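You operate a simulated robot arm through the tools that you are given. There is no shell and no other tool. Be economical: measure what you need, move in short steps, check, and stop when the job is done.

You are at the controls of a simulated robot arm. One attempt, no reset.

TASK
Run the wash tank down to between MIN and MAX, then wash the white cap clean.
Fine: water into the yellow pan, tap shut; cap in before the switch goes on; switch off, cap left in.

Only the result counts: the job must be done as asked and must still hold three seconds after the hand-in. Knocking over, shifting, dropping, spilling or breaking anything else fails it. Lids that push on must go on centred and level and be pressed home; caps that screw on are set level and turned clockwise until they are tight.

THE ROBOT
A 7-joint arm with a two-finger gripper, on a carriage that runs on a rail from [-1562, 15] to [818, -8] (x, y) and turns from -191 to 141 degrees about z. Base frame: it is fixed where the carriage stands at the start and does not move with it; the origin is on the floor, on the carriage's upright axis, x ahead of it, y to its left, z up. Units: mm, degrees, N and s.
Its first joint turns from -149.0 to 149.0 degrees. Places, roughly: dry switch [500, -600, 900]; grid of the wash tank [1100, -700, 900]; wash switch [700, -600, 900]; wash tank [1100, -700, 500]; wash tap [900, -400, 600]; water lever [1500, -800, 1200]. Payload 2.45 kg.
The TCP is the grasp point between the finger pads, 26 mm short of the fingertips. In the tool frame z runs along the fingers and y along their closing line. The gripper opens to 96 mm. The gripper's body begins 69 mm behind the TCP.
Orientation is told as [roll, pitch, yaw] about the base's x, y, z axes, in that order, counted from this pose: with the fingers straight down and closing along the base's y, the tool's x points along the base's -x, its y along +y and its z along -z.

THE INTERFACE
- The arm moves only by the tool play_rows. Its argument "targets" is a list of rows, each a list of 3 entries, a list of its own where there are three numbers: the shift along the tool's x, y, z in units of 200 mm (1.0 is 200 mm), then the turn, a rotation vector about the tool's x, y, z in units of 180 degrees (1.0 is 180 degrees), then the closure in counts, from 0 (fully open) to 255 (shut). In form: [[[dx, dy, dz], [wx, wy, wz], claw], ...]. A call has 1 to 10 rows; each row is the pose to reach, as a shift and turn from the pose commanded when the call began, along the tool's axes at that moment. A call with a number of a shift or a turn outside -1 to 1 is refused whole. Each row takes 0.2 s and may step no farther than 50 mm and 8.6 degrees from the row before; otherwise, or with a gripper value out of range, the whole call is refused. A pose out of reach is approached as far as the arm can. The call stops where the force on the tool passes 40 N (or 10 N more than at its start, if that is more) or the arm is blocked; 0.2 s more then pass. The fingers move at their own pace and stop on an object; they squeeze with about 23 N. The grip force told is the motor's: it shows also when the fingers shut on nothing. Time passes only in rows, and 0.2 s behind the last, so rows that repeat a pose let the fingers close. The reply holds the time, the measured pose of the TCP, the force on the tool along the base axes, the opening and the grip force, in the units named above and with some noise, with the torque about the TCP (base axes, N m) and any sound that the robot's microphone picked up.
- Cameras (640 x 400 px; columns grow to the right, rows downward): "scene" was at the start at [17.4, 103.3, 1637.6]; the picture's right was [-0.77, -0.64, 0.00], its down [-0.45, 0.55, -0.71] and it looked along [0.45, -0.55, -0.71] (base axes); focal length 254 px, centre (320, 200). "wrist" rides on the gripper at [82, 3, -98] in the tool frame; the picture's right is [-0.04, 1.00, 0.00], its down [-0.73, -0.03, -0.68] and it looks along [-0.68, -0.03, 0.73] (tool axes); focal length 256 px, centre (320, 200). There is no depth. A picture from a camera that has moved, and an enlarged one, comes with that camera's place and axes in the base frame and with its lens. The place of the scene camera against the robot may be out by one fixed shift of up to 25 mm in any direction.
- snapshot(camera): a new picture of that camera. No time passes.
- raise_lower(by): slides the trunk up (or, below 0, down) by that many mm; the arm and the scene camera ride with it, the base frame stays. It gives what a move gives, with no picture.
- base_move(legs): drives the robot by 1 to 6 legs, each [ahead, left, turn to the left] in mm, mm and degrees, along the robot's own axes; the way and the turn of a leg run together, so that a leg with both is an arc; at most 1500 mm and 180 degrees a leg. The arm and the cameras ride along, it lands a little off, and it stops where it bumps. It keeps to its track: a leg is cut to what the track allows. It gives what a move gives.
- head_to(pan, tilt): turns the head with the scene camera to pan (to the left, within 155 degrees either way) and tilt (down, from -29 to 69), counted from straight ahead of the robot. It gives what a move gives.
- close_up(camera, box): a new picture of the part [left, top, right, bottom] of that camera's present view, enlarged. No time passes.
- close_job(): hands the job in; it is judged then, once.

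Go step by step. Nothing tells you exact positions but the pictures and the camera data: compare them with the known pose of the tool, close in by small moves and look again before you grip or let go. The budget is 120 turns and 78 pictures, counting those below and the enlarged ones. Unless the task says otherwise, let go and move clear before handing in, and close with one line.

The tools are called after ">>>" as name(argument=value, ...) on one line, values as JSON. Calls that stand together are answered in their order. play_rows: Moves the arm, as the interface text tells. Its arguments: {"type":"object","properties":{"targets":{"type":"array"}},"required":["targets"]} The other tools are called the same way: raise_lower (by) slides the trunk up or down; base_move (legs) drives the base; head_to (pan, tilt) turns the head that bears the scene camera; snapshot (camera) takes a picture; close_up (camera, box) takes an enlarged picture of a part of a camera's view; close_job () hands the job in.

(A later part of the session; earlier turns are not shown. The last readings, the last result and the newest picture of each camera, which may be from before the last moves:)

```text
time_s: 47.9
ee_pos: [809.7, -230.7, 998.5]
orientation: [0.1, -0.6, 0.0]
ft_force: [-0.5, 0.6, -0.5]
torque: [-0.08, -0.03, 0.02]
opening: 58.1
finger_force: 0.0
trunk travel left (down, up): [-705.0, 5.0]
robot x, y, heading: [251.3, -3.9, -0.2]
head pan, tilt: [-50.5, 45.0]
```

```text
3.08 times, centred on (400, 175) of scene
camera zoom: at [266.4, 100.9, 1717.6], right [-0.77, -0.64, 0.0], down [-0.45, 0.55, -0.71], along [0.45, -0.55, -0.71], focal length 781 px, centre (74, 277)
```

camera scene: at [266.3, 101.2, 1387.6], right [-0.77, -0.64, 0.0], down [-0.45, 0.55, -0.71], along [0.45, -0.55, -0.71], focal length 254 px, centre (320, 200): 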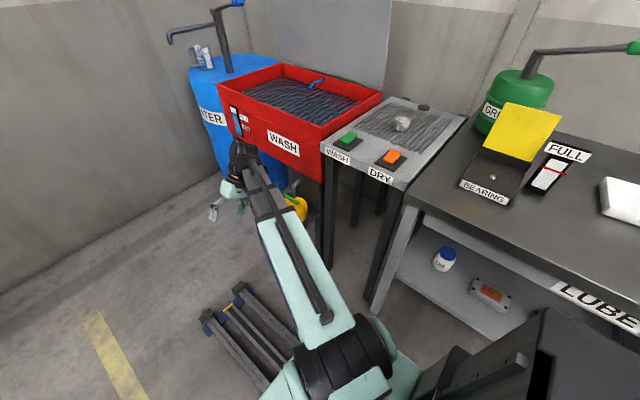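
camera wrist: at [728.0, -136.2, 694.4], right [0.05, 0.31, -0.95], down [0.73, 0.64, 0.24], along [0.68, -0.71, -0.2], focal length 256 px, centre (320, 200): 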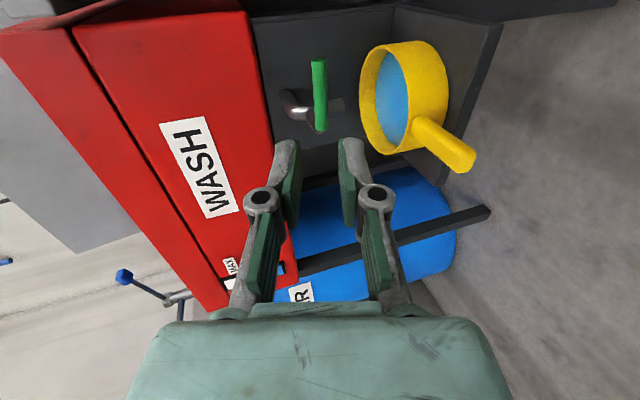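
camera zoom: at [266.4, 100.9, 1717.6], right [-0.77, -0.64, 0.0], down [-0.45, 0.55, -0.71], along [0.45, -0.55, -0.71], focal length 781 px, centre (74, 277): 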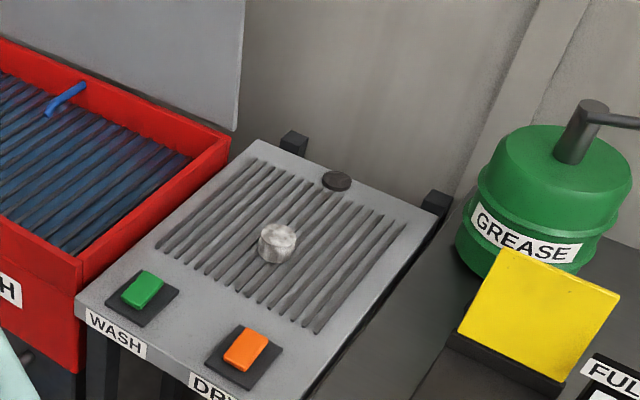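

The white cap stands soiled on the dry board. I move the hand above it at about z=1080.

>>> play_rows(targets=[[[0.1, -0.2, -0.08], [0, 0, 0], 60], [[0.2, -0.4, -0.16], [0, 0, 0], 60], [[0.3, -0.6, -0.24], [0, 0, 0], 60], [[0.4, -0.8, -0.32], [0, 0, 0], 60], [[0.5, -1.0, -0.4], [0, 0, 0], 60]])

>>> play_rows(targets=[[[0.1, -0.2, 0], [0, 0, 0], 60], [[0.2, -0.4, 0], [0, 0, 0], 60], [[0.3, -0.6, 0], [0, 0, 0], 60], [[0.4, -0.8, 0], [0, 0, 0], 60], [[0.55, -1.0, 0], [0, 0, 0], 60]])

>>> snapshot(camera="wrist")

```text
time_s: 49.0
ee_pos: [707.2, -433.5, 1077.2]
orientation: [0.0, -0.5, 0.0]
ft_force: [0.3, 0.6, 0.3]
torque: [0.0, 0.01, 0.0]
opening: 73.7
finger_force: 0.2
trunk travel left (down, up): [-705.0, 5.0]
robot x, y, heading: [251.6, -0.5, -0.0]
head pan, tilt: [-50.5, 45.0]
```

```text
time_s: 50.2
ee_pos: [597.5, -631.3, 1075.0]
orientation: [0.2, -0.4, -0.2]
ft_force: [0.5, -1.0, 0.2]
torque: [0.01, 0.01, 0.0]
opening: 73.4
finger_force: 0.0
trunk travel left (down, up): [-705.0, 5.0]
robot x, y, heading: [251.1, -1.0, -0.0]
head pan, tilt: [-50.5, 45.0]
```

```text
41 pictures are left
camera wrist: at [514.9, -628.3, 1172.9], right [0.04, 1.0, 0.0], down [0.73, -0.03, 0.68], along [0.68, -0.03, -0.73], focal length 256 px, centre (320, 200)
```

wrist: 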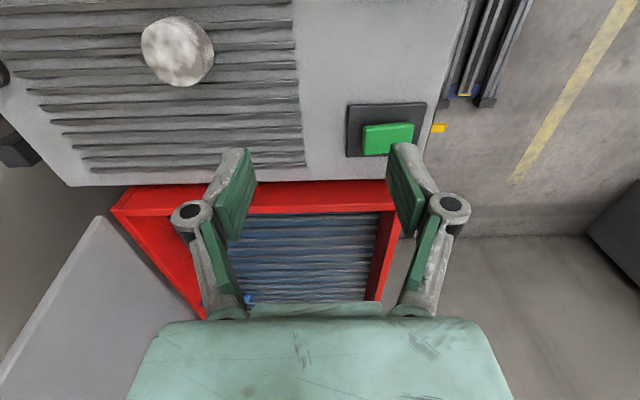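

The cap is around [565, -757]. I shift over in y and lower a bit for a second sight line.

>>> play_rows(targets=[[[0.05, -0.15, 0], [0, 0, 0], 60], [[0.1, -0.3, 0], [0, 0, 0], 60], [[0.15, -0.45, 0.1], [0, 0, 0], 60], [[0.2, -0.62, 0.2], [0, 0, 0], 60], [[0.25, -0.62, 0.3], [0, 0, 0], 60]])

>>> snapshot(camera="wrist")

```text
time_s: 51.5
ee_pos: [550.2, -754.4, 1015.3]
orientation: [0.1, -0.3, -0.2]
ft_force: [0.6, -0.4, -0.2]
torque: [0.01, 0.01, 0.04]
opening: 73.7
finger_force: 0.1
trunk travel left (down, up): [-705.0, 5.0]
robot x, y, heading: [247.1, -1.9, -0.1]
head pan, tilt: [-50.5, 45.0]
```

```text
40 pictures are left
camera wrist: at [466.9, -751.3, 1113.0], right [0.04, 1.0, 0.0], down [0.73, -0.03, 0.68], along [0.68, -0.03, -0.73], focal length 256 px, centre (320, 200)
```

wrist: 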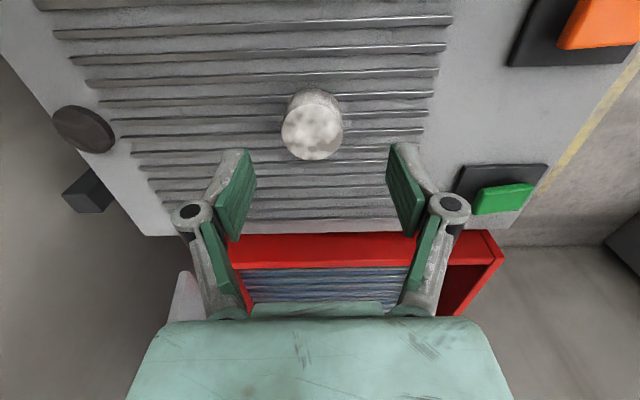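

The cap top is near [568, -762, 925], about 50 mm across. I open fully, lower to z≈975 and look again.

>>> play_rows(targets=[[[0, -0.02, 0.1], [0, 0, 0], 0], [[0, -0.04, 0.2], [0, 0, 0], 0]])

>>> snapshot(camera="wrist")

```text
time_s: 52.0
ee_pos: [548.7, -763.9, 975.7]
orientation: [0.1, -0.4, 0.0]
ft_force: [0.9, -0.5, -1.0]
torque: [-0.01, -0.01, 0.01]
opening: 95.7
finger_force: 0.0
trunk travel left (down, up): [-705.0, 5.0]
robot x, y, heading: [253.2, -4.6, -0.2]
head pan, tilt: [-50.5, 45.0]
```

```text
39 pictures are left
camera wrist: at [467.0, -760.4, 1073.8], right [0.04, 1.0, 0.0], down [0.73, -0.03, 0.68], along [0.68, -0.03, -0.73], focal length 256 px, centre (320, 200)
```

wrist: 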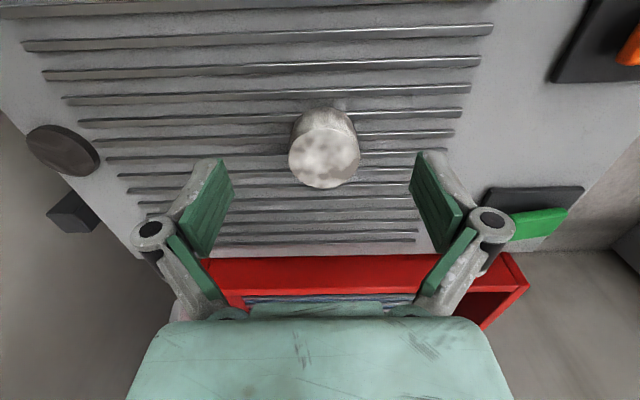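

The cap's top centre is about [565, -761, 922] and its diameter about 50 mm. I need its height, so I zoom in.

>>> close_up(camera="wrist", box=[260, 80, 390, 200])

```text
3.33 times, centred on (325, 140) of wrist
camera zoom: at [467.0, -760.4, 1073.8], right [0.04, 1.0, 0.0], down [0.73, -0.03, 0.68], along [0.68, -0.03, -0.73], focal length 853 px, centre (303, 400)
```

zoom: 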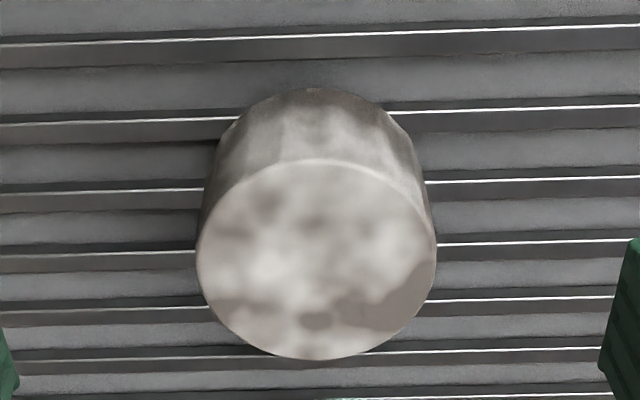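

The cap is about 50 mm wide and 28 mm tall, standing from z≈898 to 926. I lower with the tips to about z 904 and close.

>>> play_rows(targets=[[[-0.085, 0.01, 0], [0, 0, 0], 0], [[-0.085, 0.01, 0.12], [0, 0, 0], 0], [[-0.085, 0.01, 0.225], [0, 0, 0], 0]])

>>> snapshot(camera="wrist")

```text
time_s: 52.9
ee_pos: [566.9, -761.3, 931.1]
orientation: [-0.1, -0.4, -0.1]
ft_force: [0.4, 0.1, -0.2]
torque: [-0.05, 0.02, 0.0]
opening: 96.0
finger_force: 0.0
trunk travel left (down, up): [-705.0, 5.0]
robot x, y, heading: [246.2, -2.0, -0.1]
head pan, tilt: [-50.5, 45.0]
```

```text
37 pictures are left
camera wrist: at [484.6, -758.1, 1029.1], right [0.04, 1.0, 0.0], down [0.73, -0.03, 0.68], along [0.68, -0.03, -0.73], focal length 256 px, centre (320, 200)
```

wrist: 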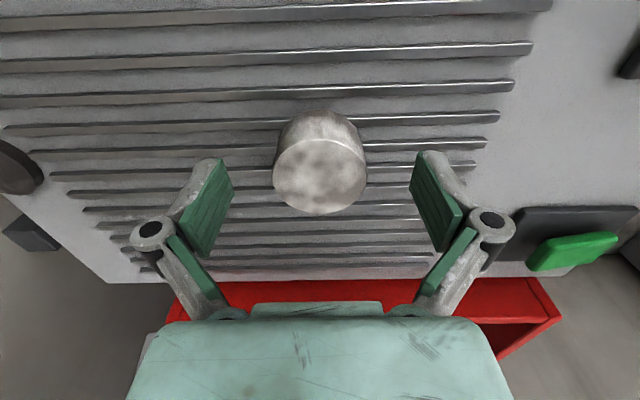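

Aligned. I close on the cap.

>>> play_rows(targets=[[[-0.01, 0, 0.01], [0, 0, 0], 100], [[-0.01, 0, 0.01], [0, 0, 0], 160], [[-0.01, 0, 0.01], [0, 0, 0], 200], [[-0.01, 0, 0.01], [0, 0, 0], 200]])

>>> snapshot(camera="wrist")

```text
time_s: 53.9
ee_pos: [568.5, -760.8, 930.0]
orientation: [0.0, -0.4, -0.1]
ft_force: [-0.1, -0.2, 2.6]
torque: [-0.06, 0.0, -0.02]
opening: 50.9
finger_force: 22.8
trunk travel left (down, up): [-705.0, 5.0]
robot x, y, heading: [251.7, -5.0, -0.1]
head pan, tilt: [-50.5, 45.0]
```

```text
36 pictures are left
camera wrist: at [486.7, -757.5, 1027.3], right [0.04, 1.0, 0.0], down [0.73, -0.03, 0.68], along [0.68, -0.03, -0.73], focal length 256 px, centre (320, 200)
```

wrist: 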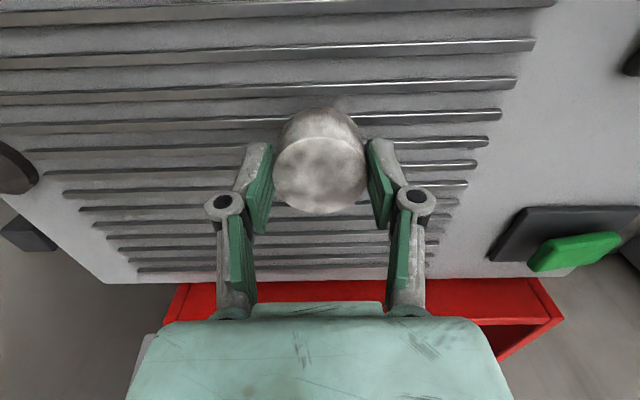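

The cap is held (50.9 mm). I lift it 150 mm, then drive ahead toward the tank.

>>> play_rows(targets=[[[0, 0, -0.1], [0, 0, 0], 200], [[0, 0, -0.3], [0, 0, 0], 200], [[0, 0, -0.5], [0, 0, 0], 200], [[0, 0, -0.75], [0, 0, 0], 200]])

>>> base_move(legs=[[230, 0, 0]])

>>> snapshot(camera="wrist")

>>> snapshot(camera="scene")

```text
time_s: 54.9
ee_pos: [568.4, -760.6, 1078.3]
orientation: [-0.1, -0.4, -0.2]
ft_force: [0.7, 0.7, -0.7]
torque: [-0.02, 0.04, 0.0]
opening: 50.3
finger_force: 22.7
trunk travel left (down, up): [-705.0, 5.0]
robot x, y, heading: [248.1, -0.4, -0.1]
head pan, tilt: [-50.5, 45.0]
```

```text
time_s: 56.6
ee_pos: [798.9, -762.5, 1078.6]
orientation: [0.0, -0.4, -0.1]
ft_force: [0.2, -0.5, 0.2]
torque: [0.01, -0.01, 0.01]
opening: 50.4
finger_force: 23.0
trunk travel left (down, up): [-705.0, 5.0]
robot x, y, heading: [479.2, -5.0, -0.1]
head pan, tilt: [-50.5, 45.0]
```

```text
35 pictures are left
camera wrist: at [716.9, -759.3, 1176.9], right [0.04, 1.0, 0.0], down [0.73, -0.03, 0.68], along [0.68, -0.03, -0.73], focal length 256 px, centre (320, 200)
```

wrist: 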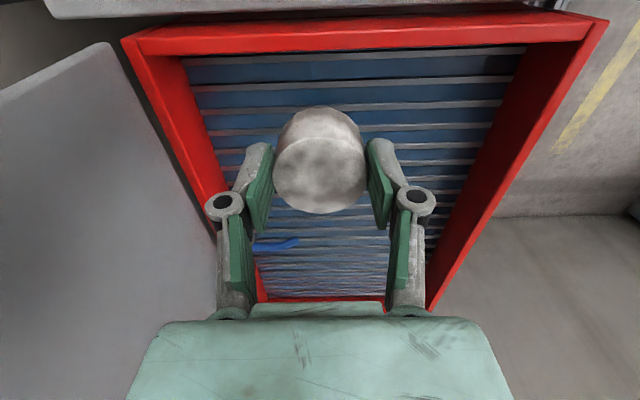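

```text
34 pictures are left
camera scene: at [496.9, 98.7, 1717.6], right [-0.77, -0.64, 0.0], down [-0.45, 0.55, -0.71], along [0.45, -0.55, -0.71], focal length 254 px, centre (320, 200)
```

scene: 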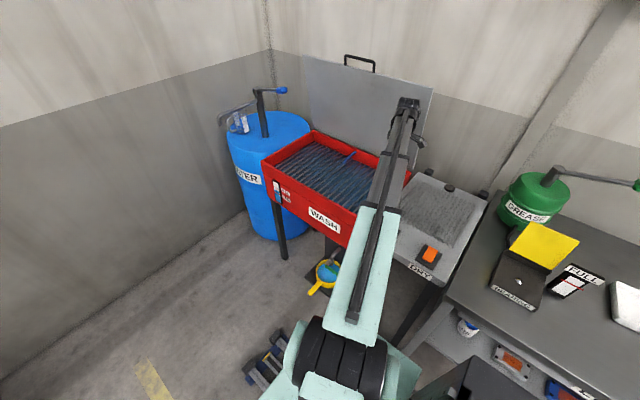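

The grid spans about x 786 to 1350 and y -900 to -550, with a blue nozzle near [1050, -847]. I drive 120 mm more and move over the grid's middle.

>>> base_move(legs=[[120, 0, 0]])

>>> play_rows(targets=[[[-0.2, 0.05, 0], [0, 0, 0], 200], [[-0.4, 0.1, 0], [0, 0, 0], 200], [[-0.6, 0.2, 0], [0, 0, 0], 200]])

>>> snapshot(camera="wrist")

>>> snapshot(camera="scene")

```text
time_s: 57.8
ee_pos: [917.3, -763.6, 1078.5]
orientation: [-0.1, -0.4, 0.0]
ft_force: [0.7, 0.3, 0.2]
torque: [0.01, 0.03, 0.01]
opening: 50.4
finger_force: 23.1
trunk travel left (down, up): [-705.0, 5.0]
robot x, y, heading: [600.7, -7.0, -0.0]
head pan, tilt: [-50.5, 45.0]
```

```text
time_s: 58.6
ee_pos: [1038.3, -725.5, 1079.9]
orientation: [0.0, -0.5, -0.1]
ft_force: [0.3, 0.9, -0.3]
torque: [0.04, 0.01, 0.03]
opening: 50.4
finger_force: 22.9
trunk travel left (down, up): [-705.0, 5.0]
robot x, y, heading: [602.0, -6.0, -0.3]
head pan, tilt: [-50.5, 45.0]
```

```text
33 pictures are left
camera wrist: at [955.4, -720.6, 1177.6], right [0.04, 1.0, 0.0], down [0.73, -0.03, 0.68], along [0.68, -0.03, -0.73], focal length 256 px, centre (320, 200)
```

wrist: 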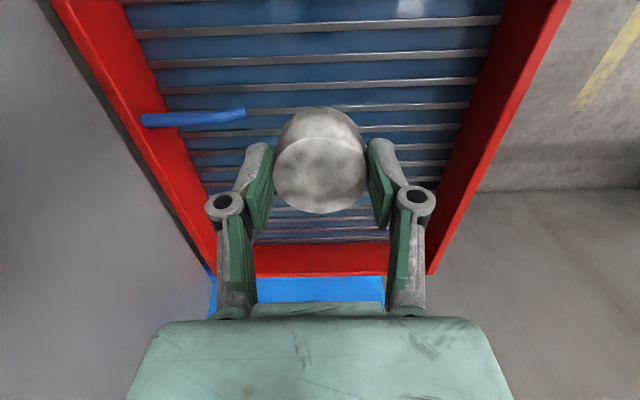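

```text
32 pictures are left
camera scene: at [615.3, 97.6, 1717.6], right [-0.77, -0.64, 0.0], down [-0.45, 0.55, -0.71], along [0.45, -0.55, -0.71], focal length 254 px, centre (320, 200)
```

scene: 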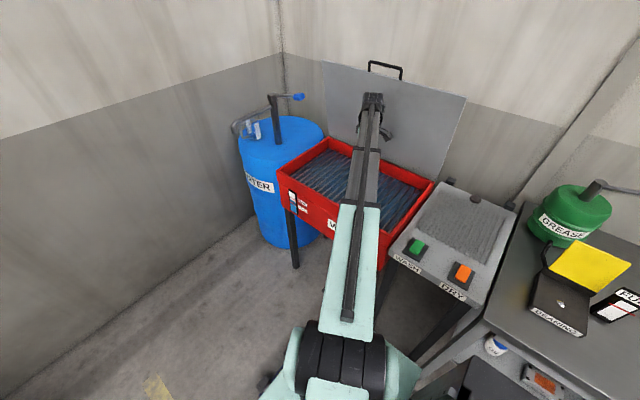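

The nozzle tip is around [1079, -815, 894] pointing along +y. I'll set the cap in front of it near [1079, -730]; first lower to z≈960.

>>> play_rows(targets=[[[-0.1, -0.01, 0.1], [0, 0, 0], 200], [[-0.205, -0.022, 0.2], [0, 0, 0], 200], [[-0.205, -0.022, 0.4], [0, 0, 0], 200], [[-0.205, -0.022, 0.6], [0, 0, 0], 200]])

>>> snapshot(camera="wrist")

```text
time_s: 59.6
ee_pos: [1079.4, -728.0, 960.3]
orientation: [0.0, -0.4, -0.1]
ft_force: [-0.1, 0.0, -0.3]
torque: [0.01, -0.02, 0.0]
opening: 50.6
finger_force: 23.1
trunk travel left (down, up): [-705.0, 5.0]
robot x, y, heading: [595.4, -8.1, -0.5]
head pan, tilt: [-50.5, 45.0]
```

```text
31 pictures are left
camera wrist: at [997.3, -724.7, 1058.4], right [0.04, 1.0, 0.0], down [0.73, -0.03, 0.68], along [0.68, -0.03, -0.73], focal length 256 px, centre (320, 200)
```

wrist: 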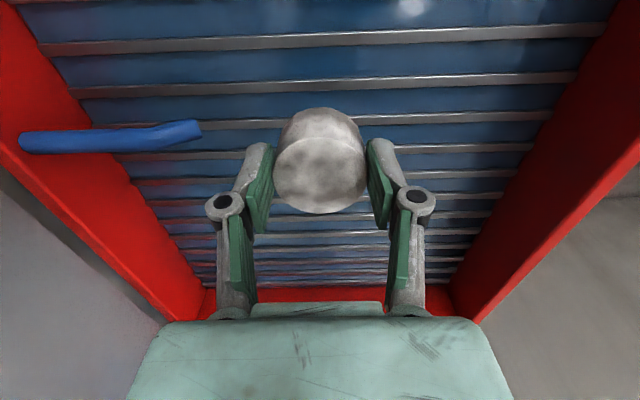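

The cap is in front of the nozzle, over at least two slats. I lower in steps and watch for contact.

>>> play_rows(targets=[[[0, 0, 0.08], [0, 0, 0], 200], [[0, 0, 0.16], [0, 0, 0], 200], [[0, 0, 0.2], [0, 0, 0], 200], [[0, 0, 0.22], [0, 0, 0], 200]])

>>> snapshot(camera="wrist")

```text
time_s: 60.6
ee_pos: [1079.6, -727.9, 916.3]
orientation: [0.1, -0.4, -0.1]
ft_force: [0.0, 0.5, -0.2]
torque: [0.0, 0.0, 0.01]
opening: 50.6
finger_force: 23.0
trunk travel left (down, up): [-705.0, 5.0]
robot x, y, heading: [595.5, -6.1, 0.0]
head pan, tilt: [-50.5, 45.0]
```

```text
30 pictures are left
camera wrist: at [997.8, -724.9, 1013.7], right [0.04, 1.0, 0.0], down [0.73, -0.03, 0.68], along [0.68, -0.03, -0.73], focal length 256 px, centre (320, 200)
```

wrist: 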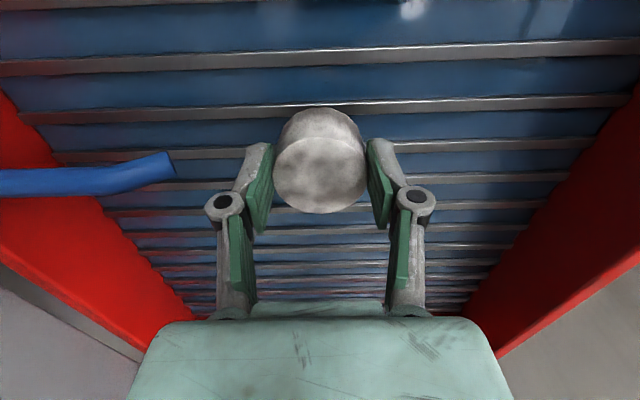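

No contact yet. I continue in 4–5 mm steps.

>>> play_rows(targets=[[[0, 0, 0.02], [0, 0, 0], 200], [[0, 0, 0.04], [0, 0, 0], 200], [[0, 0, 0.06], [0, 0, 0], 200]])

>>> play_rows(targets=[[[0, 0, 0.02], [0, 0, 0], 200], [[0, 0, 0.04], [0, 0, 0], 200]])

```text
time_s: 61.4
ee_pos: [1078.8, -728.3, 905.0]
orientation: [0.1, -0.4, 0.0]
ft_force: [0.1, 0.2, 0.3]
torque: [-0.02, -0.01, 0.01]
opening: 50.5
finger_force: 23.0
trunk travel left (down, up): [-705.0, 5.0]
robot x, y, heading: [597.8, -6.5, -0.2]
head pan, tilt: [-50.5, 45.0]
```

```text
time_s: 62.0
ee_pos: [1079.6, -729.2, 899.6]
orientation: [-0.2, -0.5, -0.1]
ft_force: [0.8, -1.2, 20.1]
torque: [0.02, -0.08, 0.02]
opening: 50.4
finger_force: 23.3
trunk travel left (down, up): [-705.0, 5.0]
robot x, y, heading: [597.9, -7.6, 0.2]
head pan, tilt: [-50.5, 45.0]
```

Contact at z≈900 (20 N). I ease up 3 mm, open a little and look.

>>> play_rows(targets=[[[0, 0, -0.012], [0, 0, 0], 200], [[0, 0, -0.012], [0, 0, 0], 110], [[0, 0, -0.012], [0, 0, 0], 75], [[0, 0, -0.05], [0, 0, 0], 75], [[0, 0, -0.2], [0, 0, 0], 75], [[0, 0, -0.4], [0, 0, 0], 75]])

>>> snapshot(camera="wrist")

```text
time_s: 63.4
ee_pos: [1078.7, -727.4, 975.5]
orientation: [0.0, -0.3, -0.1]
ft_force: [-0.2, -0.4, -0.8]
torque: [0.05, 0.0, -0.01]
opening: 67.7
finger_force: 0.1
trunk travel left (down, up): [-705.0, 5.0]
robot x, y, heading: [601.5, -7.5, -0.2]
head pan, tilt: [-50.5, 45.0]
```

```text
29 pictures are left
camera wrist: at [996.5, -724.7, 1074.3], right [0.04, 1.0, 0.0], down [0.73, -0.03, 0.68], along [0.68, -0.03, -0.73], focal length 256 px, centre (320, 200)
```

wrist: 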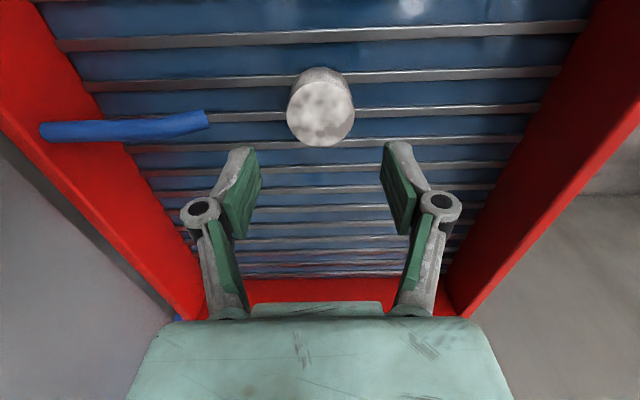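

The cap stands upright on the grid before the nozzle. I rise, drive back and look at the wash switch.

>>> play_rows(targets=[[[0, 0.05, -0.2], [0, 0, 0], 150], [[0, 0.2, -0.4], [0, 0, 0], 220], [[0, 0.4, -0.5], [0, 0, 0], 255]])

>>> base_move(legs=[[-430, 0, 0]])

>>> snapshot(camera="wrist")

```text
time_s: 64.2
ee_pos: [1077.6, -647.6, 1076.3]
orientation: [0.1, -0.3, -0.1]
ft_force: [0.1, 0.0, -1.2]
torque: [-0.01, 0.02, -0.01]
opening: 0.3
finger_force: 22.7
trunk travel left (down, up): [-705.0, 5.0]
robot x, y, heading: [598.2, -5.8, -0.2]
head pan, tilt: [-50.5, 45.0]
```

```text
time_s: 66.8
ee_pos: [650.4, -643.7, 1076.5]
orientation: [0.0, -0.4, 0.0]
ft_force: [0.5, -0.3, 0.4]
torque: [0.02, 0.02, 0.03]
opening: 0.1
finger_force: 23.1
trunk travel left (down, up): [-705.0, 5.0]
robot x, y, heading: [168.4, -1.1, -0.1]
head pan, tilt: [-50.5, 45.0]
```

```text
28 pictures are left
camera wrist: at [569.1, -640.0, 1174.3], right [0.04, 1.0, 0.0], down [0.73, -0.03, 0.68], along [0.68, -0.03, -0.73], focal length 256 px, centre (320, 200)
```

wrist: 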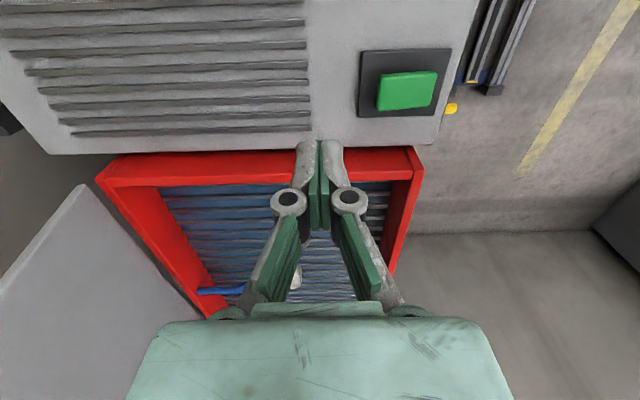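

>>> close_up(camera="wrist", box=[340, 30, 470, 130])

>>> snapshot(camera="scene")

```text
4.00 times, centred on (405, 80) of wrist
camera zoom: at [569.1, -640.0, 1174.3], right [0.04, 1.0, 0.0], down [0.73, -0.03, 0.68], along [0.68, -0.03, -0.73], focal length 1024 px, centre (-20, 680)
```

zoom: 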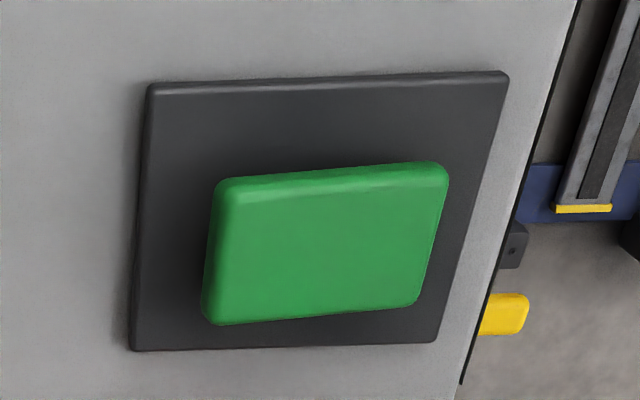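

```text
26 pictures are left
camera scene: at [186.7, 101.7, 1717.6], right [-0.77, -0.64, 0.0], down [-0.45, 0.55, -0.71], along [0.45, -0.55, -0.71], focal length 254 px, centre (320, 200)
```

scene: 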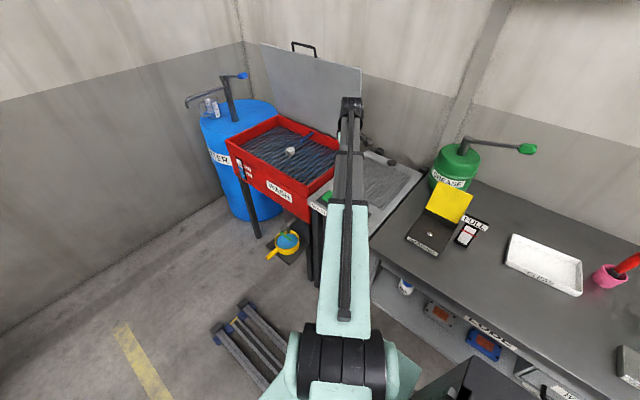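

The green pad is centred near [670, -556]. I go nearer to see whether it is a rocker.

>>> play_rows(targets=[[[0, 0.2, 0.1], [0, 0, 0], 255], [[0.05, 0.42, 0.2], [0, 0, 0], 255], [[0.1, 0.42, 0.35], [0, 0, 0], 255]])

>>> close_up(camera="wrist", box=[220, 50, 420, 210])

```text
time_s: 67.6
ee_pos: [632.8, -558.9, 1006.6]
orientation: [-0.1, -0.3, -0.1]
ft_force: [-0.1, 0.2, 0.2]
torque: [0.0, 0.0, 0.02]
opening: 0.1
finger_force: 23.2
trunk travel left (down, up): [-705.0, 5.0]
robot x, y, heading: [171.6, -5.3, -0.2]
head pan, tilt: [-50.5, 45.0]
```

```text
2.50 times, centred on (320, 130) of wrist
camera zoom: at [549.6, -556.0, 1104.3], right [0.04, 1.0, 0.0], down [0.73, -0.03, 0.68], along [0.68, -0.03, -0.73], focal length 640 px, centre (320, 375)
```

zoom: 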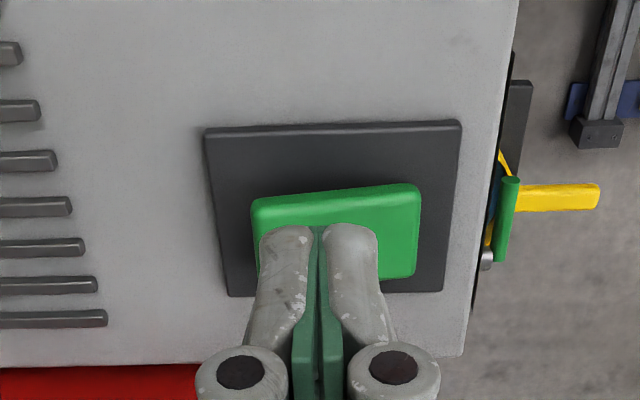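

The pad is a rocker with its rear (-y) side raised; pressing the rear end should switch it on. I place the closed fingertips above [670, -577] and look.

>>> play_rows(targets=[[[-0.186, -0.09, 0], [0, 0, 0], 255], [[-0.186, -0.09, 0.1], [0, 0, 0], 255], [[-0.186, -0.09, 0.22], [0, 0, 0], 255]])

>>> close_up(camera="wrist", box=[200, 50, 480, 250])

```text
time_s: 68.4
ee_pos: [668.8, -578.5, 963.0]
orientation: [0.0, -0.4, -0.1]
ft_force: [-0.5, 0.3, -0.1]
torque: [-0.02, 0.01, -0.03]
opening: 0.2
finger_force: 22.8
trunk travel left (down, up): [-705.0, 5.0]
robot x, y, heading: [170.4, -0.7, -0.2]
head pan, tilt: [-50.5, 45.0]
```

```text
2.00 times, centred on (340, 150) of wrist
camera zoom: at [587.2, -574.0, 1060.3], right [0.04, 1.0, 0.0], down [0.73, -0.03, 0.68], along [0.68, -0.03, -0.73], focal length 512 px, centre (280, 300)
```

zoom: 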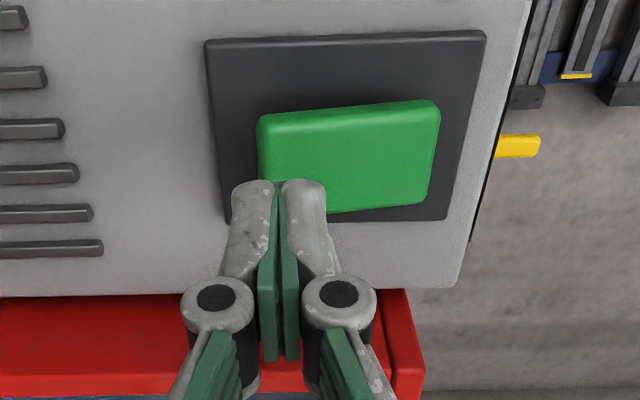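

The tips are over the raised rear end. I shift +4 mm and press down in small steps.

>>> play_rows(targets=[[[0, 0.02, 0.06], [0, 0, 0], 255], [[0, 0.02, 0.1], [0, 0, 0], 255], [[0, 0.02, 0.12], [0, 0, 0], 255]])

>>> play_rows(targets=[[[0, 0, 0.015], [0, 0, 0], 255], [[0, 0, 0.03], [0, 0, 0], 255]])

```text
time_s: 69.2
ee_pos: [668.8, -572.9, 939.3]
orientation: [0.0, -0.4, -0.1]
ft_force: [-0.4, 0.5, 0.2]
torque: [0.02, -0.02, 0.0]
opening: 0.0
finger_force: 22.9
trunk travel left (down, up): [-705.0, 5.0]
robot x, y, heading: [168.0, 0.6, 0.0]
head pan, tilt: [-50.5, 45.0]
```

```text
time_s: 69.8
ee_pos: [670.0, -573.6, 932.4]
orientation: [0.0, -0.4, 0.0]
ft_force: [-0.3, 0.7, 0.2]
torque: [-0.02, 0.01, 0.01]
opening: 0.0
finger_force: 22.6
trunk travel left (down, up): [-705.0, 5.0]
robot x, y, heading: [168.5, -3.5, -0.2]
head pan, tilt: [-50.5, 45.0]
```

No contact yet; tips at about z 906. I go on in 3 mm steps.

>>> play_rows(targets=[[[0, 0, 0.015], [0, 0, 0], 255], [[0, 0, 0.03], [0, 0, 0], 255]])

>>> close_up(camera="wrist", box=[200, 50, 480, 250])

```text
time_s: 70.4
ee_pos: [669.7, -574.1, 929.5]
orientation: [-0.2, -0.6, 0.0]
ft_force: [3.4, -4.8, 31.3]
torque: [0.1, 0.09, 0.01]
opening: 0.2
finger_force: 22.9
trunk travel left (down, up): [-705.0, 5.0]
robot x, y, heading: [171.0, 0.9, 0.1]
head pan, tilt: [-50.5, 45.0]
```

```text
2.00 times, centred on (340, 150) of wrist
camera zoom: at [586.9, -569.5, 1027.7], right [0.04, 1.0, 0.0], down [0.73, -0.03, 0.69], along [0.69, -0.03, -0.73], focal length 512 px, centre (280, 300)
```

zoom: 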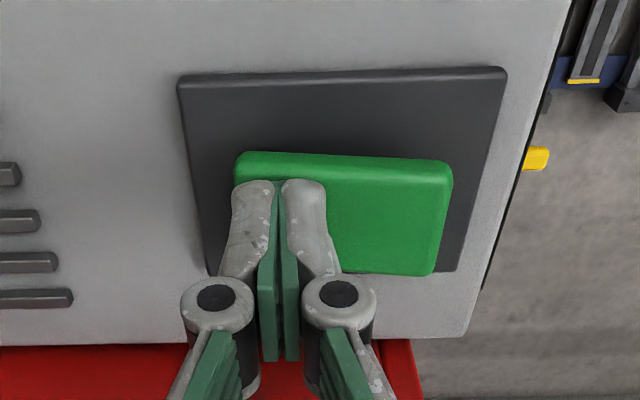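

The rocker has flipped (front side raised now). I lift and look at the wash in the tank.

>>> play_rows(targets=[[[0, 0, -0.1], [0, 0, 0], 255], [[0, 0, -0.2], [0, 0, 0], 255]])

>>> close_up(camera="scene", box=[220, 90, 340, 200])

```text
time_s: 71.0
ee_pos: [668.9, -573.5, 965.7]
orientation: [-0.1, -0.5, 0.0]
ft_force: [-0.1, -0.1, 0.5]
torque: [0.01, 0.01, 0.0]
opening: 0.1
finger_force: 23.5
trunk travel left (down, up): [-705.0, 5.0]
robot x, y, heading: [168.8, -2.9, -0.2]
head pan, tilt: [-50.5, 45.0]
```

```text
3.64 times, centred on (280, 145) of scene
camera zoom: at [186.9, 101.7, 1717.4], right [-0.77, -0.64, 0.0], down [-0.45, 0.55, -0.71], along [0.45, -0.55, -0.71], focal length 923 px, centre (466, 400)
```

zoom: 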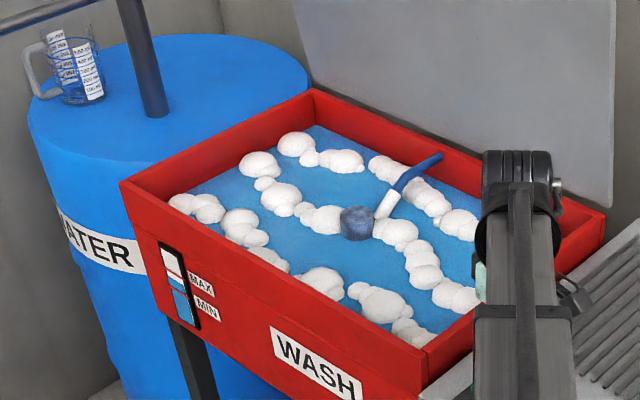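

The wash runs with foam and a jet on the cap. I wait a few seconds and check again.

>>> play_rows(targets=[[[0, 0.22, 0], [0, 0, 0], 255], [[0, 0.22, 0], [0, 0, 0], 255], [[0, 0.22, 0], [0, 0, 0], 255], [[0, 0.22, 0], [0, 0, 0], 255], [[0, 0.22, 0], [0, 0, 0], 255], [[0, 0.22, 0], [0, 0, 0], 255], [[0, 0.22, 0], [0, 0, 0], 255], [[0, 0.22, 0], [0, 0, 0], 255], [[0, 0.22, 0], [0, 0, 0], 255], [[0, 0.22, 0], [0, 0, 0], 255]])

>>> play_rows(targets=[[[0, 0, 0], [0, 0, 0], 255], [[0, 0, 0], [0, 0, 0], 255], [[0, 0, 0], [0, 0, 0], 255], [[0, 0, 0], [0, 0, 0], 255], [[0, 0, 0], [0, 0, 0], 255], [[0, 0, 0], [0, 0, 0], 255], [[0, 0, 0], [0, 0, 0], 255], [[0, 0, 0], [0, 0, 0], 255], [[0, 0, 0], [0, 0, 0], 255], [[0, 0, 0], [0, 0, 0], 255]])

>>> close_up(camera="scene", box=[270, 130, 320, 170])

```text
time_s: 73.2
ee_pos: [667.3, -528.2, 966.0]
orientation: [0.0, -0.3, 0.1]
ft_force: [1.1, 0.3, -0.3]
torque: [0.0, 0.02, -0.05]
opening: 0.0
finger_force: 23.1
trunk travel left (down, up): [-705.0, 5.0]
robot x, y, heading: [166.2, 0.3, -0.2]
head pan, tilt: [-50.5, 45.0]
```

```text
time_s: 75.4
ee_pos: [669.6, -528.7, 966.5]
orientation: [0.1, -0.4, 0.0]
ft_force: [0.7, -0.3, 0.6]
torque: [-0.01, -0.01, 0.01]
opening: 0.0
finger_force: 23.4
trunk travel left (down, up): [-705.0, 5.0]
robot x, y, heading: [169.7, -2.8, 0.2]
head pan, tilt: [-50.5, 45.0]
```

```text
10.00 times, centred on (295, 150) of scene
camera zoom: at [186.9, 101.7, 1717.6], right [-0.77, -0.64, 0.0], down [-0.45, 0.55, -0.71], along [0.45, -0.55, -0.71], focal length 2539 px, centre (570, 700)
```

zoom: 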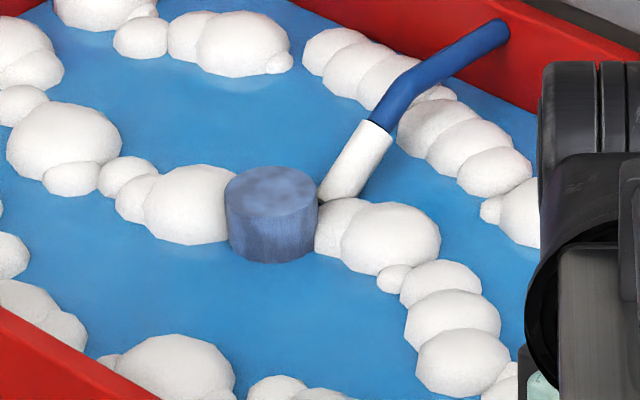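

The cap still shows stains under a wet tint. I wait another ~6.6 s.

>>> play_rows(targets=[[[0, 0, 0], [0, 0, 0], 255], [[0, 0, 0], [0, 0, 0], 255], [[0, 0, 0], [0, 0, 0], 255], [[0, 0, 0], [0, 0, 0], 255], [[0, 0, 0], [0, 0, 0], 255], [[0, 0, 0], [0, 0, 0], 255], [[0, 0, 0], [0, 0, 0], 255], [[0, 0, 0], [0, 0, 0], 255], [[0, 0, 0], [0, 0, 0], 255], [[0, 0, 0], [0, 0, 0], 255]])

>>> play_rows(targets=[[[0, 0, 0], [0, 0, 0], 255], [[0, 0, 0], [0, 0, 0], 255], [[0, 0, 0], [0, 0, 0], 255], [[0, 0, 0], [0, 0, 0], 255], [[0, 0, 0], [0, 0, 0], 255], [[0, 0, 0], [0, 0, 0], 255], [[0, 0, 0], [0, 0, 0], 255], [[0, 0, 0], [0, 0, 0], 255], [[0, 0, 0], [0, 0, 0], 255], [[0, 0, 0], [0, 0, 0], 255]])

>>> play_rows(targets=[[[0, 0, 0], [0, 0, 0], 255], [[0, 0, 0], [0, 0, 0], 255], [[0, 0, 0], [0, 0, 0], 255], [[0, 0, 0], [0, 0, 0], 255], [[0, 0, 0], [0, 0, 0], 255], [[0, 0, 0], [0, 0, 0], 255], [[0, 0, 0], [0, 0, 0], 255], [[0, 0, 0], [0, 0, 0], 255], [[0, 0, 0], [0, 0, 0], 255], [[0, 0, 0], [0, 0, 0], 255]])

>>> close_up(camera="scene", box=[270, 130, 320, 170])

```text
time_s: 77.6
ee_pos: [668.4, -529.7, 965.9]
orientation: [0.0, -0.4, 0.1]
ft_force: [-0.3, -1.1, -0.5]
torque: [-0.03, 0.0, 0.04]
opening: 0.3
finger_force: 23.5
trunk travel left (down, up): [-705.0, 5.0]
robot x, y, heading: [169.3, -1.9, -0.0]
head pan, tilt: [-50.5, 45.0]
```

```text
time_s: 79.8
ee_pos: [669.0, -530.3, 965.6]
orientation: [-0.1, -0.4, 0.0]
ft_force: [-0.4, -0.1, -0.5]
torque: [0.03, 0.0, 0.0]
opening: 0.1
finger_force: 22.6
trunk travel left (down, up): [-705.0, 5.0]
robot x, y, heading: [168.9, -0.6, -0.1]
head pan, tilt: [-50.5, 45.0]
```

```text
time_s: 82.0
ee_pos: [668.9, -529.1, 966.4]
orientation: [0.0, -0.4, 0.1]
ft_force: [0.5, -0.9, -0.1]
torque: [0.02, 0.01, -0.02]
opening: 0.0
finger_force: 22.8
trunk travel left (down, up): [-705.0, 5.0]
robot x, y, heading: [172.3, -0.5, -0.2]
head pan, tilt: [-50.5, 45.0]
```

```text
10.00 times, centred on (295, 150) of scene
camera zoom: at [186.9, 101.7, 1717.6], right [-0.77, -0.64, 0.0], down [-0.45, 0.55, -0.71], along [0.45, -0.55, -0.71], focal length 2539 px, centre (570, 700)
```

zoom: 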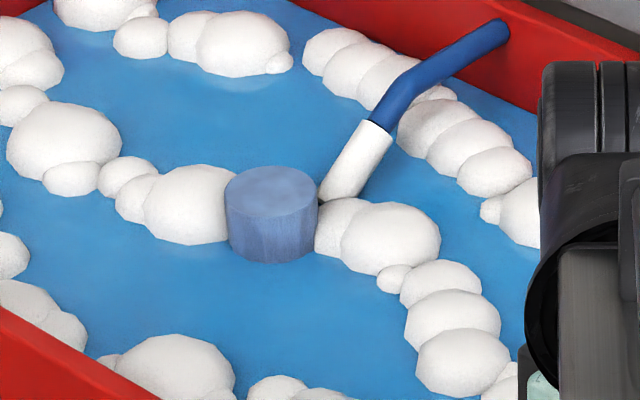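

The stains are fading. I wait more.

>>> play_rows(targets=[[[0, 0, 0], [0, 0, 0], 255], [[0, 0, 0], [0, 0, 0], 255], [[0, 0, 0], [0, 0, 0], 255], [[0, 0, 0], [0, 0, 0], 255], [[0, 0, 0], [0, 0, 0], 255], [[0, 0, 0], [0, 0, 0], 255], [[0, 0, 0], [0, 0, 0], 255], [[0, 0, 0], [0, 0, 0], 255], [[0, 0, 0], [0, 0, 0], 255], [[0, 0, 0], [0, 0, 0], 255]])

>>> play_rows(targets=[[[0, 0, 0], [0, 0, 0], 255], [[0, 0, 0], [0, 0, 0], 255], [[0, 0, 0], [0, 0, 0], 255], [[0, 0, 0], [0, 0, 0], 255], [[0, 0, 0], [0, 0, 0], 255], [[0, 0, 0], [0, 0, 0], 255], [[0, 0, 0], [0, 0, 0], 255], [[0, 0, 0], [0, 0, 0], 255], [[0, 0, 0], [0, 0, 0], 255], [[0, 0, 0], [0, 0, 0], 255]])

>>> play_rows(targets=[[[0, 0, 0], [0, 0, 0], 255], [[0, 0, 0], [0, 0, 0], 255], [[0, 0, 0], [0, 0, 0], 255], [[0, 0, 0], [0, 0, 0], 255], [[0, 0, 0], [0, 0, 0], 255], [[0, 0, 0], [0, 0, 0], 255], [[0, 0, 0], [0, 0, 0], 255], [[0, 0, 0], [0, 0, 0], 255], [[0, 0, 0], [0, 0, 0], 255], [[0, 0, 0], [0, 0, 0], 255]])

>>> close_up(camera="scene", box=[270, 130, 320, 170])

```text
time_s: 84.2
ee_pos: [668.6, -529.0, 966.3]
orientation: [0.0, -0.5, 0.1]
ft_force: [-0.7, 0.0, -0.3]
torque: [-0.01, -0.02, 0.02]
opening: 0.1
finger_force: 23.6
trunk travel left (down, up): [-705.0, 5.0]
robot x, y, heading: [168.7, -3.2, -0.0]
head pan, tilt: [-50.5, 45.0]
```

```text
time_s: 86.4
ee_pos: [668.2, -529.5, 966.2]
orientation: [-0.1, -0.3, 0.1]
ft_force: [-1.1, -0.6, -0.1]
torque: [-0.03, -0.01, 0.0]
opening: 0.1
finger_force: 22.9
trunk travel left (down, up): [-705.0, 5.0]
robot x, y, heading: [168.2, -1.0, -0.1]
head pan, tilt: [-50.5, 45.0]
```

```text
time_s: 88.6
ee_pos: [669.5, -528.5, 966.1]
orientation: [0.0, -0.4, 0.0]
ft_force: [0.4, -1.2, 0.7]
torque: [0.0, 0.02, 0.0]
opening: 0.0
finger_force: 22.9
trunk travel left (down, up): [-705.0, 5.0]
robot x, y, heading: [169.5, -2.8, -0.4]
head pan, tilt: [-50.5, 45.0]
```

```text
10.00 times, centred on (295, 150) of scene
camera zoom: at [186.9, 101.7, 1717.6], right [-0.77, -0.64, 0.0], down [-0.45, 0.55, -0.71], along [0.45, -0.55, -0.71], focal length 2539 px, centre (570, 700)
```

zoom: 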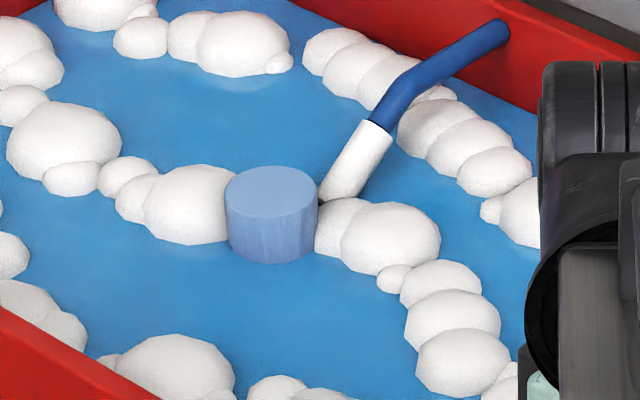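

Cleaner, but still brightening. I wait on and compare.

>>> play_rows(targets=[[[0, 0, 0], [0, 0, 0], 255], [[0, 0, 0], [0, 0, 0], 255], [[0, 0, 0], [0, 0, 0], 255], [[0, 0, 0], [0, 0, 0], 255], [[0, 0, 0], [0, 0, 0], 255], [[0, 0, 0], [0, 0, 0], 255], [[0, 0, 0], [0, 0, 0], 255], [[0, 0, 0], [0, 0, 0], 255], [[0, 0, 0], [0, 0, 0], 255], [[0, 0, 0], [0, 0, 0], 255]])

>>> play_rows(targets=[[[0, 0, 0], [0, 0, 0], 255], [[0, 0, 0], [0, 0, 0], 255], [[0, 0, 0], [0, 0, 0], 255], [[0, 0, 0], [0, 0, 0], 255], [[0, 0, 0], [0, 0, 0], 255], [[0, 0, 0], [0, 0, 0], 255], [[0, 0, 0], [0, 0, 0], 255], [[0, 0, 0], [0, 0, 0], 255], [[0, 0, 0], [0, 0, 0], 255], [[0, 0, 0], [0, 0, 0], 255]])

>>> play_rows(targets=[[[0, 0, 0], [0, 0, 0], 255], [[0, 0, 0], [0, 0, 0], 255], [[0, 0, 0], [0, 0, 0], 255], [[0, 0, 0], [0, 0, 0], 255], [[0, 0, 0], [0, 0, 0], 255], [[0, 0, 0], [0, 0, 0], 255], [[0, 0, 0], [0, 0, 0], 255], [[0, 0, 0], [0, 0, 0], 255], [[0, 0, 0], [0, 0, 0], 255], [[0, 0, 0], [0, 0, 0], 255]])

>>> play_rows(targets=[[[0, 0, 0], [0, 0, 0], 255], [[0, 0, 0], [0, 0, 0], 255], [[0, 0, 0], [0, 0, 0], 255], [[0, 0, 0], [0, 0, 0], 255], [[0, 0, 0], [0, 0, 0], 255], [[0, 0, 0], [0, 0, 0], 255], [[0, 0, 0], [0, 0, 0], 255], [[0, 0, 0], [0, 0, 0], 255], [[0, 0, 0], [0, 0, 0], 255], [[0, 0, 0], [0, 0, 0], 255]])

>>> close_up(camera="scene", box=[270, 130, 320, 170])

```text
time_s: 90.8
ee_pos: [669.2, -529.7, 966.9]
orientation: [0.1, -0.4, 0.0]
ft_force: [0.5, -1.0, 0.5]
torque: [0.01, 0.01, -0.03]
opening: 0.0
finger_force: 23.5
trunk travel left (down, up): [-705.0, 5.0]
robot x, y, heading: [169.8, -2.5, 0.0]
head pan, tilt: [-50.5, 45.0]
```

```text
time_s: 93.0
ee_pos: [668.6, -529.1, 965.7]
orientation: [-0.1, -0.4, 0.0]
ft_force: [-0.2, -0.2, -0.7]
torque: [-0.01, 0.0, 0.01]
opening: 0.0
finger_force: 22.9
trunk travel left (down, up): [-705.0, 5.0]
robot x, y, heading: [170.3, -4.4, -0.2]
head pan, tilt: [-50.5, 45.0]
```

```text
time_s: 95.2
ee_pos: [668.6, -528.8, 965.9]
orientation: [0.0, -0.4, 0.0]
ft_force: [0.1, -0.5, -0.1]
torque: [-0.01, 0.03, -0.01]
opening: 0.1
finger_force: 23.1
trunk travel left (down, up): [-705.0, 5.0]
robot x, y, heading: [167.7, 2.1, 0.0]
head pan, tilt: [-50.5, 45.0]
```

```text
time_s: 97.4
ee_pos: [668.8, -528.5, 966.4]
orientation: [-0.1, -0.3, 0.0]
ft_force: [1.1, 0.0, -0.1]
torque: [0.05, 0.02, 0.02]
opening: 0.1
finger_force: 23.3
trunk travel left (down, up): [-705.0, 5.0]
robot x, y, heading: [167.2, -1.7, -0.3]
head pan, tilt: [-50.5, 45.0]
```

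```text
10.00 times, centred on (295, 150) of scene
camera zoom: at [186.9, 101.7, 1717.6], right [-0.77, -0.64, 0.0], down [-0.45, 0.55, -0.71], along [0.45, -0.55, -0.71], focal length 2539 px, centre (570, 700)
```

zoom: 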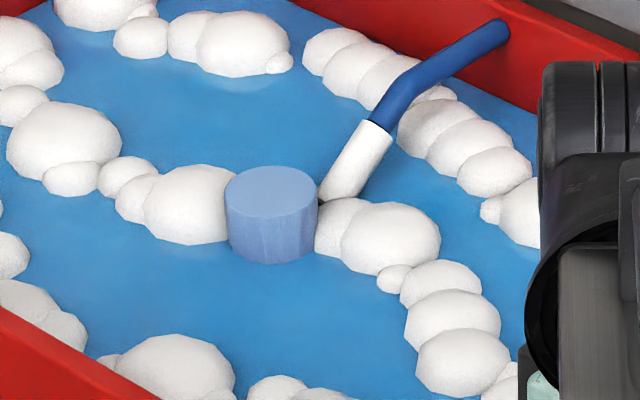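

The cap no longer changes: it is clean (uniform wet tint). I look at the switch before pressing its front end.

>>> close_up(camera="wrist", box=[200, 50, 480, 250])

```text
2.00 times, centred on (340, 150) of wrist
camera zoom: at [587.1, -525.6, 1064.2], right [0.04, 1.0, 0.0], down [0.73, -0.03, 0.68], along [0.68, -0.03, -0.73], focal length 512 px, centre (280, 300)
```

zoom: 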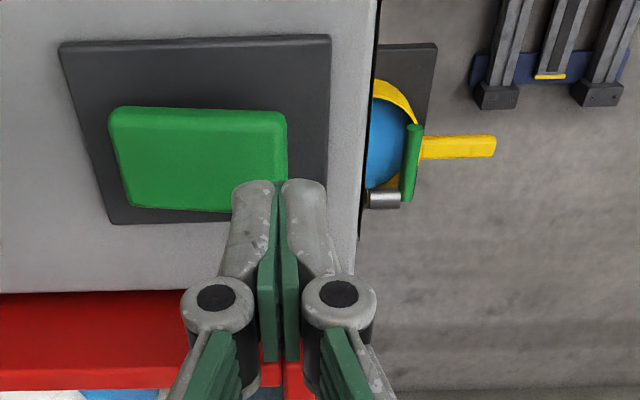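

I shift 10 mm toward -y and press the raised front end.

>>> play_rows(targets=[[[0, -0.05, 0], [0, 0, 0], 255], [[0, -0.05, 0.1], [0, 0, 0], 255], [[0, -0.05, 0.155], [0, 0, 0], 255], [[0, -0.05, 0.17], [0, 0, 0], 255], [[0, -0.05, 0.185], [0, 0, 0], 255]])

>>> close_up(camera="wrist", box=[200, 50, 480, 250])

```text
time_s: 98.6
ee_pos: [669.9, -538.7, 932.0]
orientation: [-0.1, -0.4, 0.0]
ft_force: [0.4, -0.1, 9.1]
torque: [-0.08, 0.08, 0.0]
opening: 0.0
finger_force: 22.7
trunk travel left (down, up): [-705.0, 5.0]
robot x, y, heading: [167.4, 2.2, 0.1]
head pan, tilt: [-50.5, 45.0]
```

```text
2.00 times, centred on (340, 150) of wrist
camera zoom: at [587.5, -535.7, 1028.2], right [0.04, 1.0, 0.0], down [0.73, -0.03, 0.68], along [0.68, -0.03, -0.73], focal length 512 px, centre (280, 300)
```

zoom: 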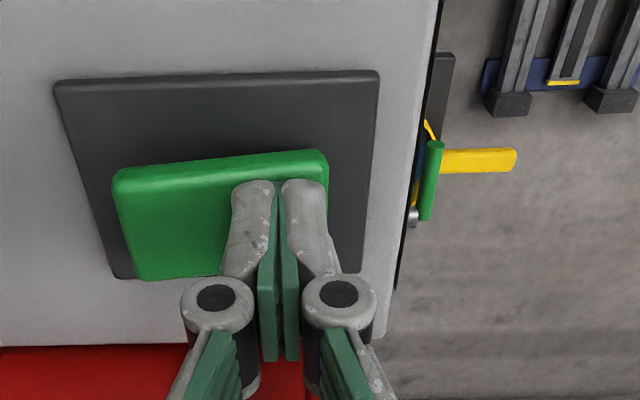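

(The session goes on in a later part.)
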